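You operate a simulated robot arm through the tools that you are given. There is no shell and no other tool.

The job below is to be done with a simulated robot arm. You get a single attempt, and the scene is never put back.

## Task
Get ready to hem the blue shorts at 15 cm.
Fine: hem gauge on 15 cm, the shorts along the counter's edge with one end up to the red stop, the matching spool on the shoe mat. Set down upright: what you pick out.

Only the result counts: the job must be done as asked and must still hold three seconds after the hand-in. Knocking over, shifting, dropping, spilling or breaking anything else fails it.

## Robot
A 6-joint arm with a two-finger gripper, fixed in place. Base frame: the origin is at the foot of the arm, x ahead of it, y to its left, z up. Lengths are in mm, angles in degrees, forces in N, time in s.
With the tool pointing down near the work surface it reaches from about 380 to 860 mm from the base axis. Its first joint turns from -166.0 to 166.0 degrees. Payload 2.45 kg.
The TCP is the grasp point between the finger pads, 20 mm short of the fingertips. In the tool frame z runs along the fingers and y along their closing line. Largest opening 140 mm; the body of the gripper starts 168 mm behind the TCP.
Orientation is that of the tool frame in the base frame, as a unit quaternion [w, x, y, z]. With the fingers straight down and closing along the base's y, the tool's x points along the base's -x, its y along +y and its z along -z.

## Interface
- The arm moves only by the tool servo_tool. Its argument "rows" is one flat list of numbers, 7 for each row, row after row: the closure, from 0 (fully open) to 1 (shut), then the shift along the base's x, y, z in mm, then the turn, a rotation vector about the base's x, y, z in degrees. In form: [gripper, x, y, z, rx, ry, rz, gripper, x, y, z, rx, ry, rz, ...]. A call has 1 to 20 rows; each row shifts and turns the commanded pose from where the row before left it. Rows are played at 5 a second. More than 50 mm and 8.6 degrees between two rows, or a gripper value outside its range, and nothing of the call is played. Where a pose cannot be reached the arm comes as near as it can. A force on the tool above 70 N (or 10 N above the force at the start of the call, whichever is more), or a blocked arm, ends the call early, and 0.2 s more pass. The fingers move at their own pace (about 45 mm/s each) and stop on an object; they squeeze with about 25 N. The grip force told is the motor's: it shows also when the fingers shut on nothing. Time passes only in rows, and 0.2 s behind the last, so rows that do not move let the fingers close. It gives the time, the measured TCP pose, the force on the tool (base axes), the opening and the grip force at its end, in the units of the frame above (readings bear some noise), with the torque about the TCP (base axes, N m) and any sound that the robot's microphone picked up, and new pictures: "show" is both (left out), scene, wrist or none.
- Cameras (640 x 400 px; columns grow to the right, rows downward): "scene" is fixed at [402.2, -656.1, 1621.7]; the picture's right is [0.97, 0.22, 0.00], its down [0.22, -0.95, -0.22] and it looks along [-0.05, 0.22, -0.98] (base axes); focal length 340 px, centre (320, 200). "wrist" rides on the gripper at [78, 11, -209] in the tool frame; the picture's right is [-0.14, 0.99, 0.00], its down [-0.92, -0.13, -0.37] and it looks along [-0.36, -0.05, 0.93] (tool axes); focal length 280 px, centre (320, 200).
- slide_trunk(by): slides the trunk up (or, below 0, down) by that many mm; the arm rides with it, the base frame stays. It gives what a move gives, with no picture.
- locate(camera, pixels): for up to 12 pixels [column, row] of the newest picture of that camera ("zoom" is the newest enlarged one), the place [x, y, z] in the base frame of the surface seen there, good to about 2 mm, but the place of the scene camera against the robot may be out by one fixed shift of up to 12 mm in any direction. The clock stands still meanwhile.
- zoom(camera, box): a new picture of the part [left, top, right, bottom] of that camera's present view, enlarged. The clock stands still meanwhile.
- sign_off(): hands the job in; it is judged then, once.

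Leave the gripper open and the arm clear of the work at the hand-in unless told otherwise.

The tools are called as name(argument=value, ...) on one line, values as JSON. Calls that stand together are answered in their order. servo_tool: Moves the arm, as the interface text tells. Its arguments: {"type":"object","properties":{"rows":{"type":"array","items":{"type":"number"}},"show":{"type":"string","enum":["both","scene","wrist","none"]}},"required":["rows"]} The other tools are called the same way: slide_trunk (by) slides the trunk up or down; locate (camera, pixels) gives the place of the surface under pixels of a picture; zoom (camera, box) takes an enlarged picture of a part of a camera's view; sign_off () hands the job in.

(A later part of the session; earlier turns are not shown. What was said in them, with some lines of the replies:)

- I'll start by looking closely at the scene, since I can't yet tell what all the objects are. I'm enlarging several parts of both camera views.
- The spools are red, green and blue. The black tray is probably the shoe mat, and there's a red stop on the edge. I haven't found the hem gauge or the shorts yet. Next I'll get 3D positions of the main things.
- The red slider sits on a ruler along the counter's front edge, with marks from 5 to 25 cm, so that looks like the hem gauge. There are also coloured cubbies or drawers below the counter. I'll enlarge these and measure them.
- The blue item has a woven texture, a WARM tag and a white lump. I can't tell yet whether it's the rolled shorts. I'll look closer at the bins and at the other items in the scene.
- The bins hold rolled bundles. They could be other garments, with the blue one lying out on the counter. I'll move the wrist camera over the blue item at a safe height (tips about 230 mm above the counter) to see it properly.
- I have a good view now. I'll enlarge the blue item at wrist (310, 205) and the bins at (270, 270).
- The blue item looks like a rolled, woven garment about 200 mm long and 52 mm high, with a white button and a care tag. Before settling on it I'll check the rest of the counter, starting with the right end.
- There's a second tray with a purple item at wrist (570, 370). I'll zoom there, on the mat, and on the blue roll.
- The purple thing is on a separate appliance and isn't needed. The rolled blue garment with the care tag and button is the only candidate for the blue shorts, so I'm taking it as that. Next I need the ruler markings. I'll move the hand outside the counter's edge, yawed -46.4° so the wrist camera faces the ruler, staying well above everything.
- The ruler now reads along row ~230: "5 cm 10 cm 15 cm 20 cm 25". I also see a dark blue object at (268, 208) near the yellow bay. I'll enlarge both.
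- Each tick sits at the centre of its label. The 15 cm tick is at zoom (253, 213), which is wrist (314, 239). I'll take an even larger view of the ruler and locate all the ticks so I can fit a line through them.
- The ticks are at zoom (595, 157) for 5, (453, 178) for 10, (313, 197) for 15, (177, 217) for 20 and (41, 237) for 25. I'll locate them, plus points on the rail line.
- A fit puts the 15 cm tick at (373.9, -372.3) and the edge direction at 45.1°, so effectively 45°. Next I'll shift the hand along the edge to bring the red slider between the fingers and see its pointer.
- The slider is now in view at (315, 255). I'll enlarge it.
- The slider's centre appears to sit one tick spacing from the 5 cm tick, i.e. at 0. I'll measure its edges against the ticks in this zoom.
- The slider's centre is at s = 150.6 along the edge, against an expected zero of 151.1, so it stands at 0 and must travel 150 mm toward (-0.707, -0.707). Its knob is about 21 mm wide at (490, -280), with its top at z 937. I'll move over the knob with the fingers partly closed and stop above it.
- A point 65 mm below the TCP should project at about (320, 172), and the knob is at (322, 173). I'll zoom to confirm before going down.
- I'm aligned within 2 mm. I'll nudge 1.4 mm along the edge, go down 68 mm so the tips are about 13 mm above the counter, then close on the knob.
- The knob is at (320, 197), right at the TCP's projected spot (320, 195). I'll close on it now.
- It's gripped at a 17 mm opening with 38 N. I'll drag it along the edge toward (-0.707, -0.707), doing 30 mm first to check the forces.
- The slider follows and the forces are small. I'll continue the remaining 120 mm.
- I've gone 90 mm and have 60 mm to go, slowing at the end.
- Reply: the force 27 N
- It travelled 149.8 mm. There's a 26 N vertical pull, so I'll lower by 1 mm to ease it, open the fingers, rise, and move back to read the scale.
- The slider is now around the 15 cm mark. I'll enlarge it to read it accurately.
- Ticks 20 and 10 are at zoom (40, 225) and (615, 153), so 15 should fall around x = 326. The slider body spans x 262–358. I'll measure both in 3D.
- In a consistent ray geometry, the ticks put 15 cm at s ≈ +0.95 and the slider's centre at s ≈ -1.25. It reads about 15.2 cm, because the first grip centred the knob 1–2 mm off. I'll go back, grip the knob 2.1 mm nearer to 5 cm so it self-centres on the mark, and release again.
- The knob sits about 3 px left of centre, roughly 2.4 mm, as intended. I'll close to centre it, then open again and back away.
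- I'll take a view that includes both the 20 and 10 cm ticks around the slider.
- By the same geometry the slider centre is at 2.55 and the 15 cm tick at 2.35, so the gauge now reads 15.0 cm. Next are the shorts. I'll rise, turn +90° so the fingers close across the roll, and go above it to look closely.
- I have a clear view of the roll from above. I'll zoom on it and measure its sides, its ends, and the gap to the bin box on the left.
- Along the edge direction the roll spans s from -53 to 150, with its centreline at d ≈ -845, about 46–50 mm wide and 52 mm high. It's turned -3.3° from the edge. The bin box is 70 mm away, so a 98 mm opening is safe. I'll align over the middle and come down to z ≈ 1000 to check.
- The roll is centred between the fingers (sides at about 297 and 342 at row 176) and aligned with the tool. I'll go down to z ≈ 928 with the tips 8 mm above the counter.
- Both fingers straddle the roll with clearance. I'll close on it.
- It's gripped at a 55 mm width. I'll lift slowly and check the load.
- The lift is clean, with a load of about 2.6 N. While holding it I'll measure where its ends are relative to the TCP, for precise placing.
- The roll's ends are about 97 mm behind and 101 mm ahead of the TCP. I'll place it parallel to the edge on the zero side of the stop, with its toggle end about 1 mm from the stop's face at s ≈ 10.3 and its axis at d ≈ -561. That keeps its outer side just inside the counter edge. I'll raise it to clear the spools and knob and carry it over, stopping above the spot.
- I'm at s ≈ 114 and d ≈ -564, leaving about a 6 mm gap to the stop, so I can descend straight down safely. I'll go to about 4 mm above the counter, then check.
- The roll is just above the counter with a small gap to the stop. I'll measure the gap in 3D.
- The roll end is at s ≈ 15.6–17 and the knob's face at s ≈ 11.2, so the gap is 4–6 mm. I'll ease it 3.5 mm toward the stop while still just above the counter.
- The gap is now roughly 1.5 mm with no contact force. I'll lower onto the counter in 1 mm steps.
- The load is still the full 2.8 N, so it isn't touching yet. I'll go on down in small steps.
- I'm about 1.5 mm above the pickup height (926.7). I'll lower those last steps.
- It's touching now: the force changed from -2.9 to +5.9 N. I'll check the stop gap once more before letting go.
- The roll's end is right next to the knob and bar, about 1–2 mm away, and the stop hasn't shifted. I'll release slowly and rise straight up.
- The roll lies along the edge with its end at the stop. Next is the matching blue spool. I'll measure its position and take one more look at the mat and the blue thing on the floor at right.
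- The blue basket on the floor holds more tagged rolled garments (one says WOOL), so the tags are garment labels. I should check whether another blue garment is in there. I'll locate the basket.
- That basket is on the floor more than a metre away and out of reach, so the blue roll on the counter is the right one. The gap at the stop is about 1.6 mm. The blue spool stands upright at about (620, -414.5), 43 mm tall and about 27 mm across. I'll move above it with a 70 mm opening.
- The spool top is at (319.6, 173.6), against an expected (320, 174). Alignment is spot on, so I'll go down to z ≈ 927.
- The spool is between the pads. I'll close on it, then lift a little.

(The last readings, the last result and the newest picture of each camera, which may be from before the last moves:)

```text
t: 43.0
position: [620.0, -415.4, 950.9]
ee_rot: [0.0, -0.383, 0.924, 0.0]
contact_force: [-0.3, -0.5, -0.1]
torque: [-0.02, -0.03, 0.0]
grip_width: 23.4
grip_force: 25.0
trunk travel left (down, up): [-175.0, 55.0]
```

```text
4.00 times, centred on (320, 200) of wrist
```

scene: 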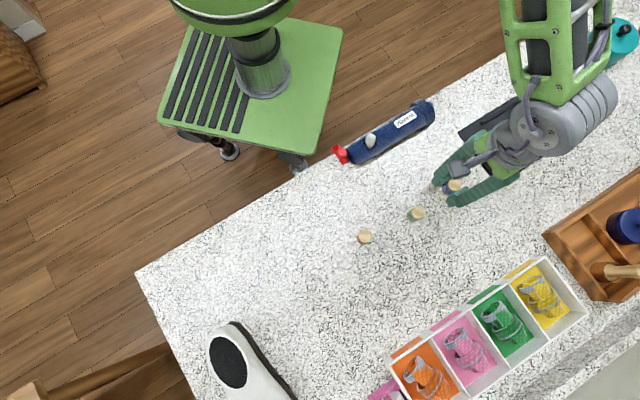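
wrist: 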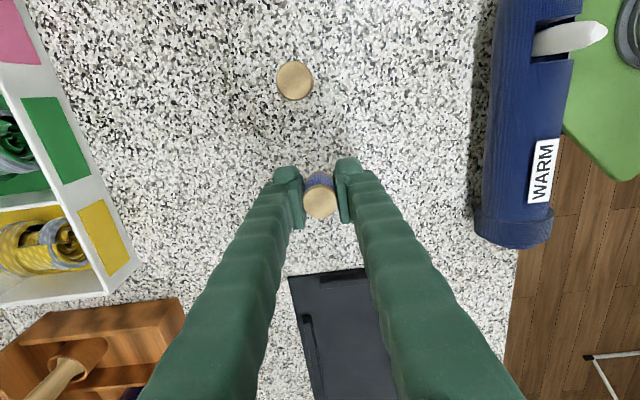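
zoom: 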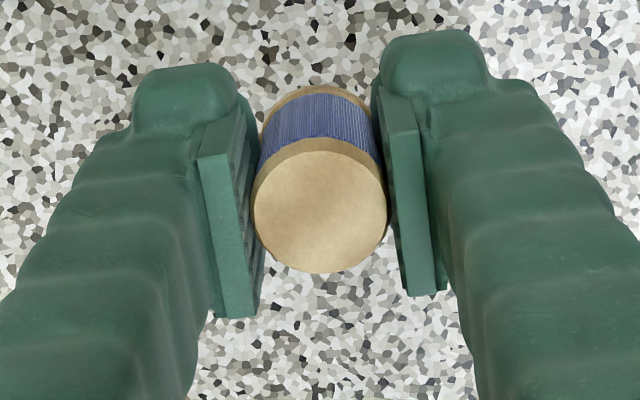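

The blue spool is held upright and lifted. I'll raise it to z ≈ 1000 and carry it over the middle of the mat's flat area at about (745, -257).

servo_tool(rows=[1, 0, 0, 25, 0, 0, 0, 1, 0, 0, 25, 0, 0, 0, 1, 20.9, 26.4, 0, 0, 0, 0, 1, 20.9, 26.4, 0, 0, 0, 0, 1, 20.9, 26.3, 0, 0, 0, 0, 1, 20.9, 26.3, 0, 0, 0, 0, 1, 20.9, 26.3, 0, 0, 0, 0, 1, 20.8, 26.3, 0, 0, 0, 0, 1, 0, 0, 0, 0, 0, 0], show="both")

zoom(camera="wrist", box=[220, 80, 420, 280])

locate(camera="wrist", pixels=[[280, 120], [300, 140], [345, 140], [290, 200], [355, 120], [320, 120], [270, 180], [360, 160]])

```text
t: 45.0
position: [747.1, -255.7, 1003.5]
ee_rot: [0.0, -0.383, 0.924, -0.001]
contact_force: [1.1, -0.9, 0.6]
torque: [0.0, -0.01, -0.02]
grip_width: 23.4
grip_force: 24.9
trunk travel left (down, up): [-175.0, 55.0]
```

scene: 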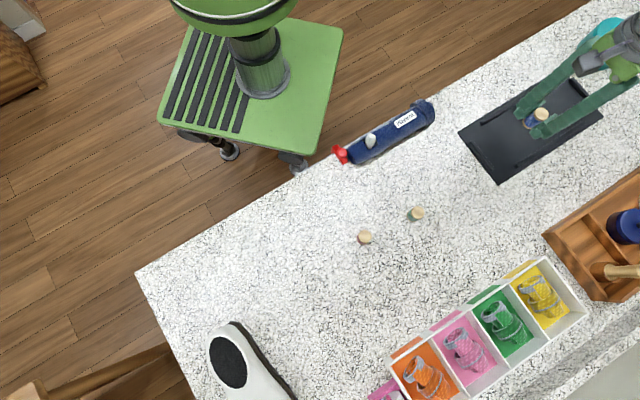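
wrist: 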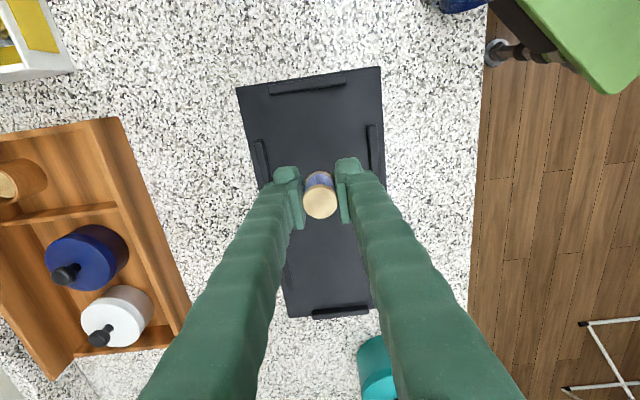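

```text
2.00 times, centred on (320, 180) of wrist
```

zoom: 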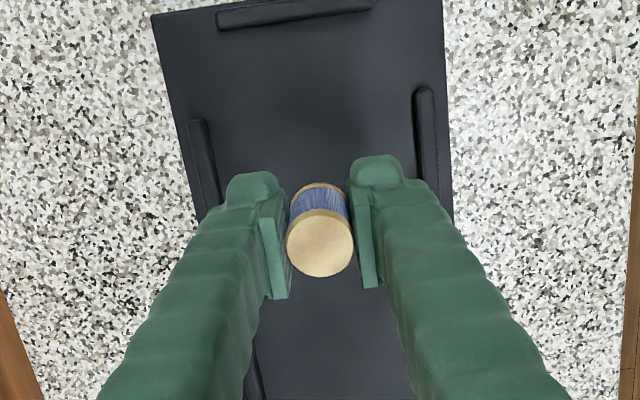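

```text
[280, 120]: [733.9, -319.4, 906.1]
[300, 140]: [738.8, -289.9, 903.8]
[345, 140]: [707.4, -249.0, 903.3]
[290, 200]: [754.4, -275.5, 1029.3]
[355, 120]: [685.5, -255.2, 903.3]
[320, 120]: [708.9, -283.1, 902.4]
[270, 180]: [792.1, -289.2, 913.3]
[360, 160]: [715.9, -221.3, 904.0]
```

I'm over the mat's centre (surface z ≈ 903.5) with ridges well to the sides. I'll descend to a few mm above it.

servo_tool(rows=[1, 0, 0, -25, 0, 0, 0, 1, 0, 0, -22, 0, 0, 0, 1, 0, 0, -12, 0, 0, 0, 1, 0, 0, -7, 0, 0, 0, 1, 0, 0, 0, 0, 0, 0], show="wrist")

```text
t: 46.2
position: [747.2, -257.3, 937.1]
ee_rot: [-0.001, -0.383, 0.924, 0.001]
contact_force: [0.1, -0.5, -1.8]
torque: [-0.01, 0.03, 0.01]
grip_width: 22.8
grip_force: 24.9
trunk travel left (down, up): [-175.0, 55.0]
```

wrist: 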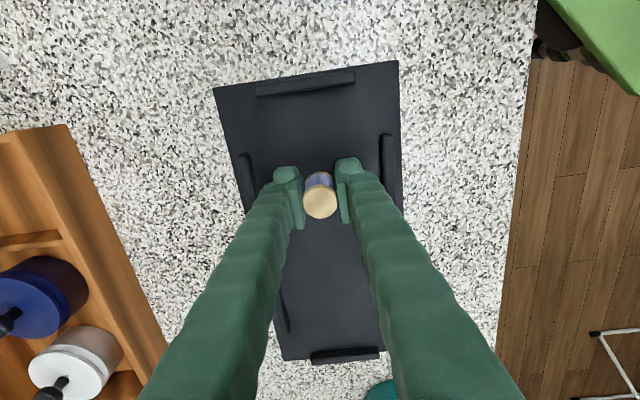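

I'm about 4–5 mm above the mat. I'll lower in small steps and watch the force.

servo_tool(rows=[1, 0, 0, -1, 0, 0, 0, 1, 0, 0, -1, 0, 0, 0, 1, 0, 0, -1, 0, 0, 0, 1, 0, 0, 0, 0, 0, 0], show="none")

```text
t: 47.2
position: [746.1, -258.1, 932.6]
ee_rot: [0.0, -0.382, 0.924, 0.0]
contact_force: [0.8, 0.0, -0.4]
torque: [-0.03, 0.03, 0.0]
grip_width: 23.0
grip_force: 24.8
trunk travel left (down, up): [-175.0, 55.0]
```

Still no contact. I'll continue with half-millimetre steps.

servo_tool(rows=[1, 0, 0, -0.5, 0, 0, 0, 1, 0, 0, -0.5, 0, 0, 0, 1, 0, 0, 0, 0, 0, 0], show="none")

```text
t: 48.0
position: [745.9, -256.4, 931.7]
ee_rot: [0.0, -0.383, 0.924, 0.0]
contact_force: [1.0, 0.4, 1.6]
torque: [-0.01, -0.01, -0.03]
grip_width: 23.2
grip_force: 25.0
trunk travel left (down, up): [-175.0, 55.0]
```

servo_tool(rows=[1, 0, 0, -0.4, 0, 0, 0, 1, 0, 0, 0, 0, 0, 0], show="none")

```text
t: 48.6
position: [745.9, -257.2, 932.3]
ee_rot: [0.0, -0.382, 0.924, 0.0]
contact_force: [0.9, 0.0, 4.7]
torque: [0.07, -0.01, -0.01]
grip_width: 22.7
grip_force: 25.5
trunk travel left (down, up): [-175.0, 55.0]
```

The spool rests on the mat, with an upward force of 4.7 N. I'll open gently to about 50 mm and rise straight up.

servo_tool(rows=[0.8, 0, 0, 0, 0, 0, 0, 0.72, 0, 0, 0, 0, 0, 0, 0.65, 0, 0, 0, 0, 0, 0, 0.65, 0, 0, 0, 0, 0, 0, 0.65, 0, 0, 10, 0, 0, 0, 0.65, 0, 0, 25, 0, 0, 0, 0.65, 0, 0, 35, 0, 0, 0, 0.65, 0, 0, 40, 0, 0, 0, 0.4, 0, 0, 40, 0, 0, 0, 0.4, 0, 0, 0, 0, 0, 0], show="both")

zoom(camera="wrist", box=[240, 80, 400, 280])

```text
t: 50.8
position: [745.4, -256.9, 1082.4]
ee_rot: [0.0, -0.382, 0.924, 0.0]
contact_force: [0.2, 0.2, -0.7]
torque: [0.0, 0.0, -0.04]
grip_width: 84.2
grip_force: 0.2
trunk travel left (down, up): [-175.0, 55.0]
```

scene: 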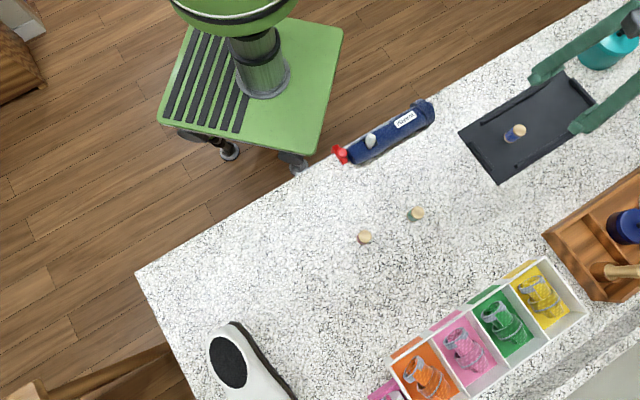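
wrist: 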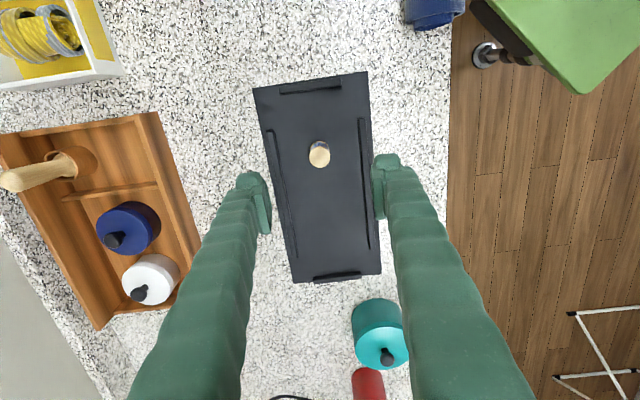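

```text
2.00 times, centred on (320, 180) of wrist
```

zoom: 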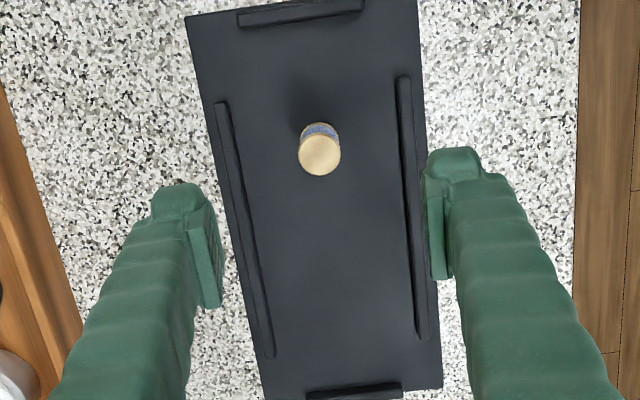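

The blue spool stands upright on the mat. I'll finish by checking the gauge and the shorts, going back to the viewpoint outside the edge and turning the hand back by -90° at a safe height.

servo_tool(rows=[0.4, -35, 0, 8, 0, 0, -8.18, 0.3, -40, -4, 0, 0, 0, -8.18, 0.2, -40, -4, 0, 0, 0, -8.18, 0.1, -40, -4, 0, 0, 0, -8.18, 0, -40, -4, 0, 0, 0, -8.18, 0, -40, -4, 0, 0, 0, -8.18, 0, -40, -6, 0, 0, 0, -8.18, 0, -40, -6, 0, 0, 0, -8.18, 0, -40, -8, -10, 0, 0, -8.18, 0, -40, -8, -15, 0, 0, -8.18, 0, -38, -8, -15, 0, 0, -8.2, 0, 0, 0, 0, 0, 0, 0], show="both")

zoom(camera="wrist", box=[260, 180, 420, 280])

zoom(camera="scene", box=[320, 80, 460, 180])

zoom(camera="scene", box=[450, 60, 610, 190])

```text
t: 53.4
position: [310.6, -311.0, 1050.2]
ee_rot: [0.0, 0.384, 0.923, 0.0]
contact_force: [-0.8, -0.1, -0.8]
torque: [0.01, 0.0, 0.0]
grip_width: 139.8
grip_force: 0.1
trunk travel left (down, up): [-175.0, 55.0]
```

scene: 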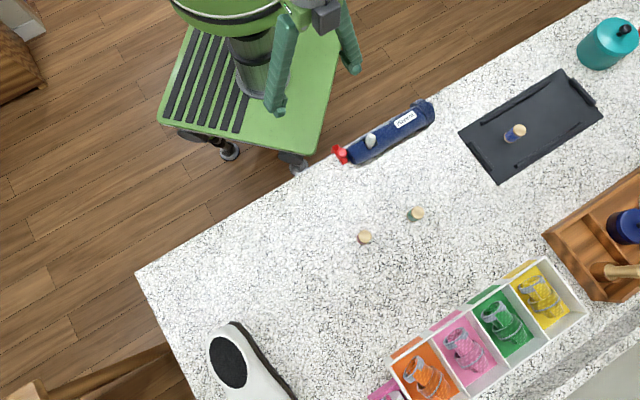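
wrist: 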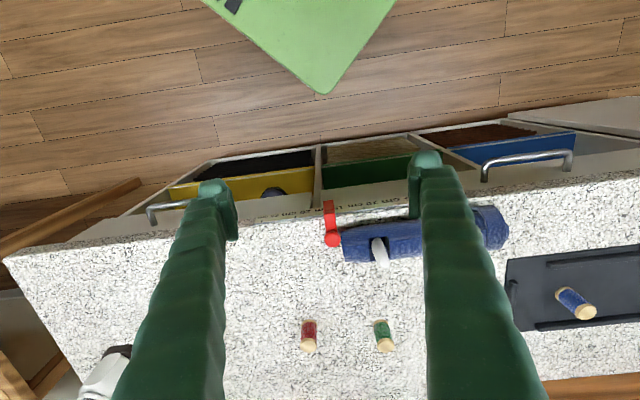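

```text
4.00 times, centred on (340, 230) of wrist
```

zoom: 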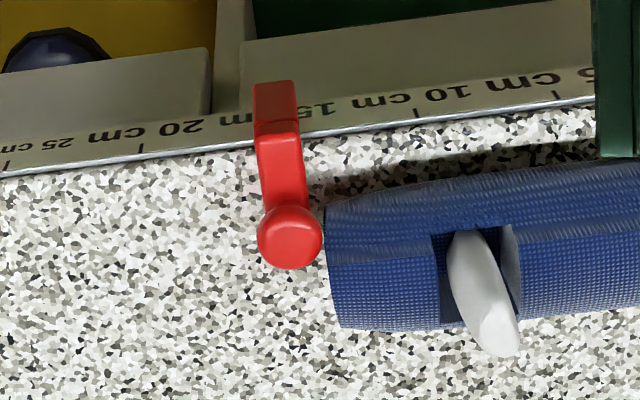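

```text
4.00 times, centred on (390, 130) of scene
```

zoom: 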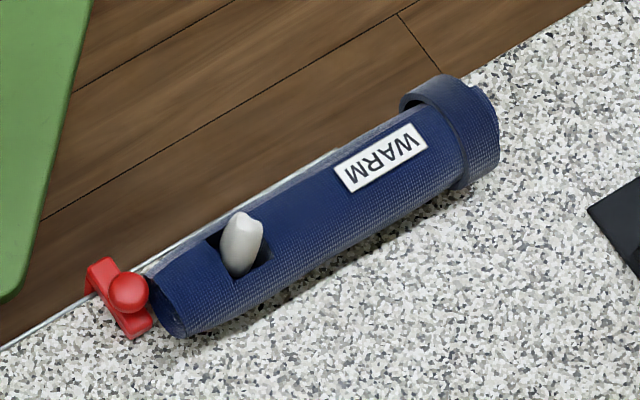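

```text
3.08 times, centred on (530, 125) of scene
```

zoom: 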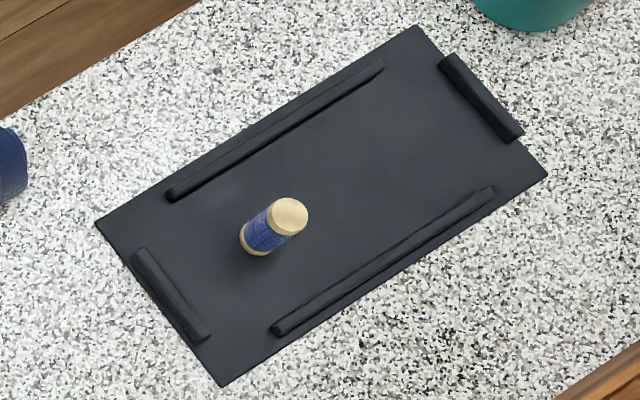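

Everything looks in order. The gauge reads 15 cm (20 and 10 ticks symmetric about the slider), the roll's end is next to the stop, its outer side is about 4 mm inside the edge, and the spool is upright on the mat. I'll raise the open hand well clear, wait a moment, and take a last look.

servo_tool(rows=[0, -5, 5, 30, 0, 0, 0, 0, -5, 5, 35, 0, 0, 0, 0, 0, 0, 30, 0, 0, 0, 0, 0, 0, 0, 0, 0, 0, 0, 0, 0, 0, 0, 0, 0, 0, 0, 0, 0, 0, 0, 0], show="both")

zoom(camera="wrist", box=[280, 170, 400, 270])

zoom(camera="scene", box=[320, 90, 560, 260])

```text
t: 54.8
position: [302.7, -301.9, 1143.9]
ee_rot: [0.001, 0.383, 0.924, 0.0]
contact_force: [0.2, -0.5, 0.8]
torque: [-0.04, 0.0, 0.0]
grip_width: 139.9
grip_force: 0.1
trunk travel left (down, up): [-175.0, 55.0]
```

scene: 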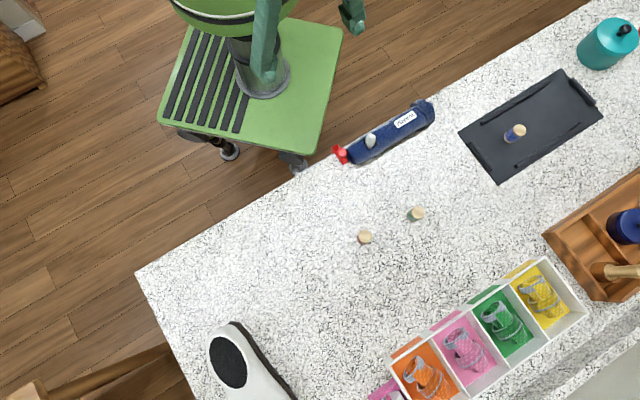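
wrist: 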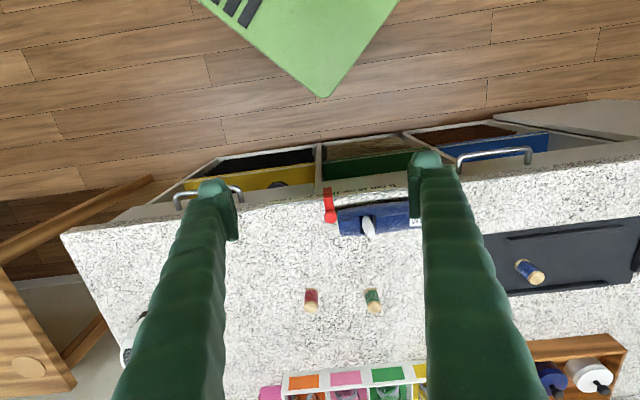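

```text
4.00 times, centred on (340, 220) of wrist
```

zoom: 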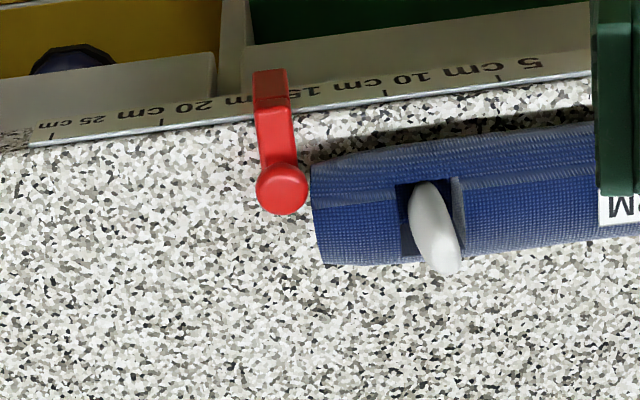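

```text
2.35 times, centred on (440, 175) of scene
```

zoom: 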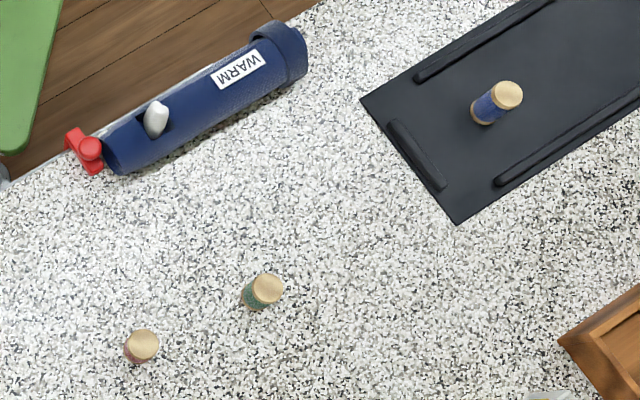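

Nothing has moved. I'll do one last numeric check of the end-to-stop gap before handing in.

locate(camera="wrist", pixels=[[339.5, 214], [339.5, 220], [340, 225], [335, 216], [333, 205], [330, 216], [528, 268], [410, 225], [345, 211], [400, 205]])

```text
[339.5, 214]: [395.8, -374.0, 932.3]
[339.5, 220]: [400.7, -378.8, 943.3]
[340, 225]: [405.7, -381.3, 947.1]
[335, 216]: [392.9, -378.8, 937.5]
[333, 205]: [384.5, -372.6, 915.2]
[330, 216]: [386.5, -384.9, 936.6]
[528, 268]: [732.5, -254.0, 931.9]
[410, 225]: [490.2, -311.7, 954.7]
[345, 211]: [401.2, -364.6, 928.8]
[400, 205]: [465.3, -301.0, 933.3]
```

Three independent views give about a 1.6 mm gap between the shorts' end and the stop's knob. The gauge reads 15.0 cm, and the blue spool stands upright on the mat. The red and green spools and everything else look unmoved, the gripper is open, and the arm is clear. I'm handing in.

sign_off()

```text
The job is handed in.
```

I set everything up to hem the blue shorts at 15 cm and handed the job in. I haven't seen the verdict.

- **Hem gauge:** the red slider is on the 15 cm mark, within about 1 mm by my measurements. My first move left it about 2 mm past, so I corrected it.
- **Blue shorts:** I took these to be the rolled blue garment with the "WARM" tag, the only blue garment within reach. It lies parallel to the counter's edge, about 4 mm inside it. One end is about 1.6 mm from the stop's knob, and I left that small gap so the gauge wouldn't be pushed off its mark. I put it on the zero side of the stop, because the instructions didn't say which side.
- **Spool:** the blue one stands upright on the shoe mat, which I took to be the black ridged tray.

In the last pictures nothing else on the counter had moved. The gripper was open and the arm was clear of the work.
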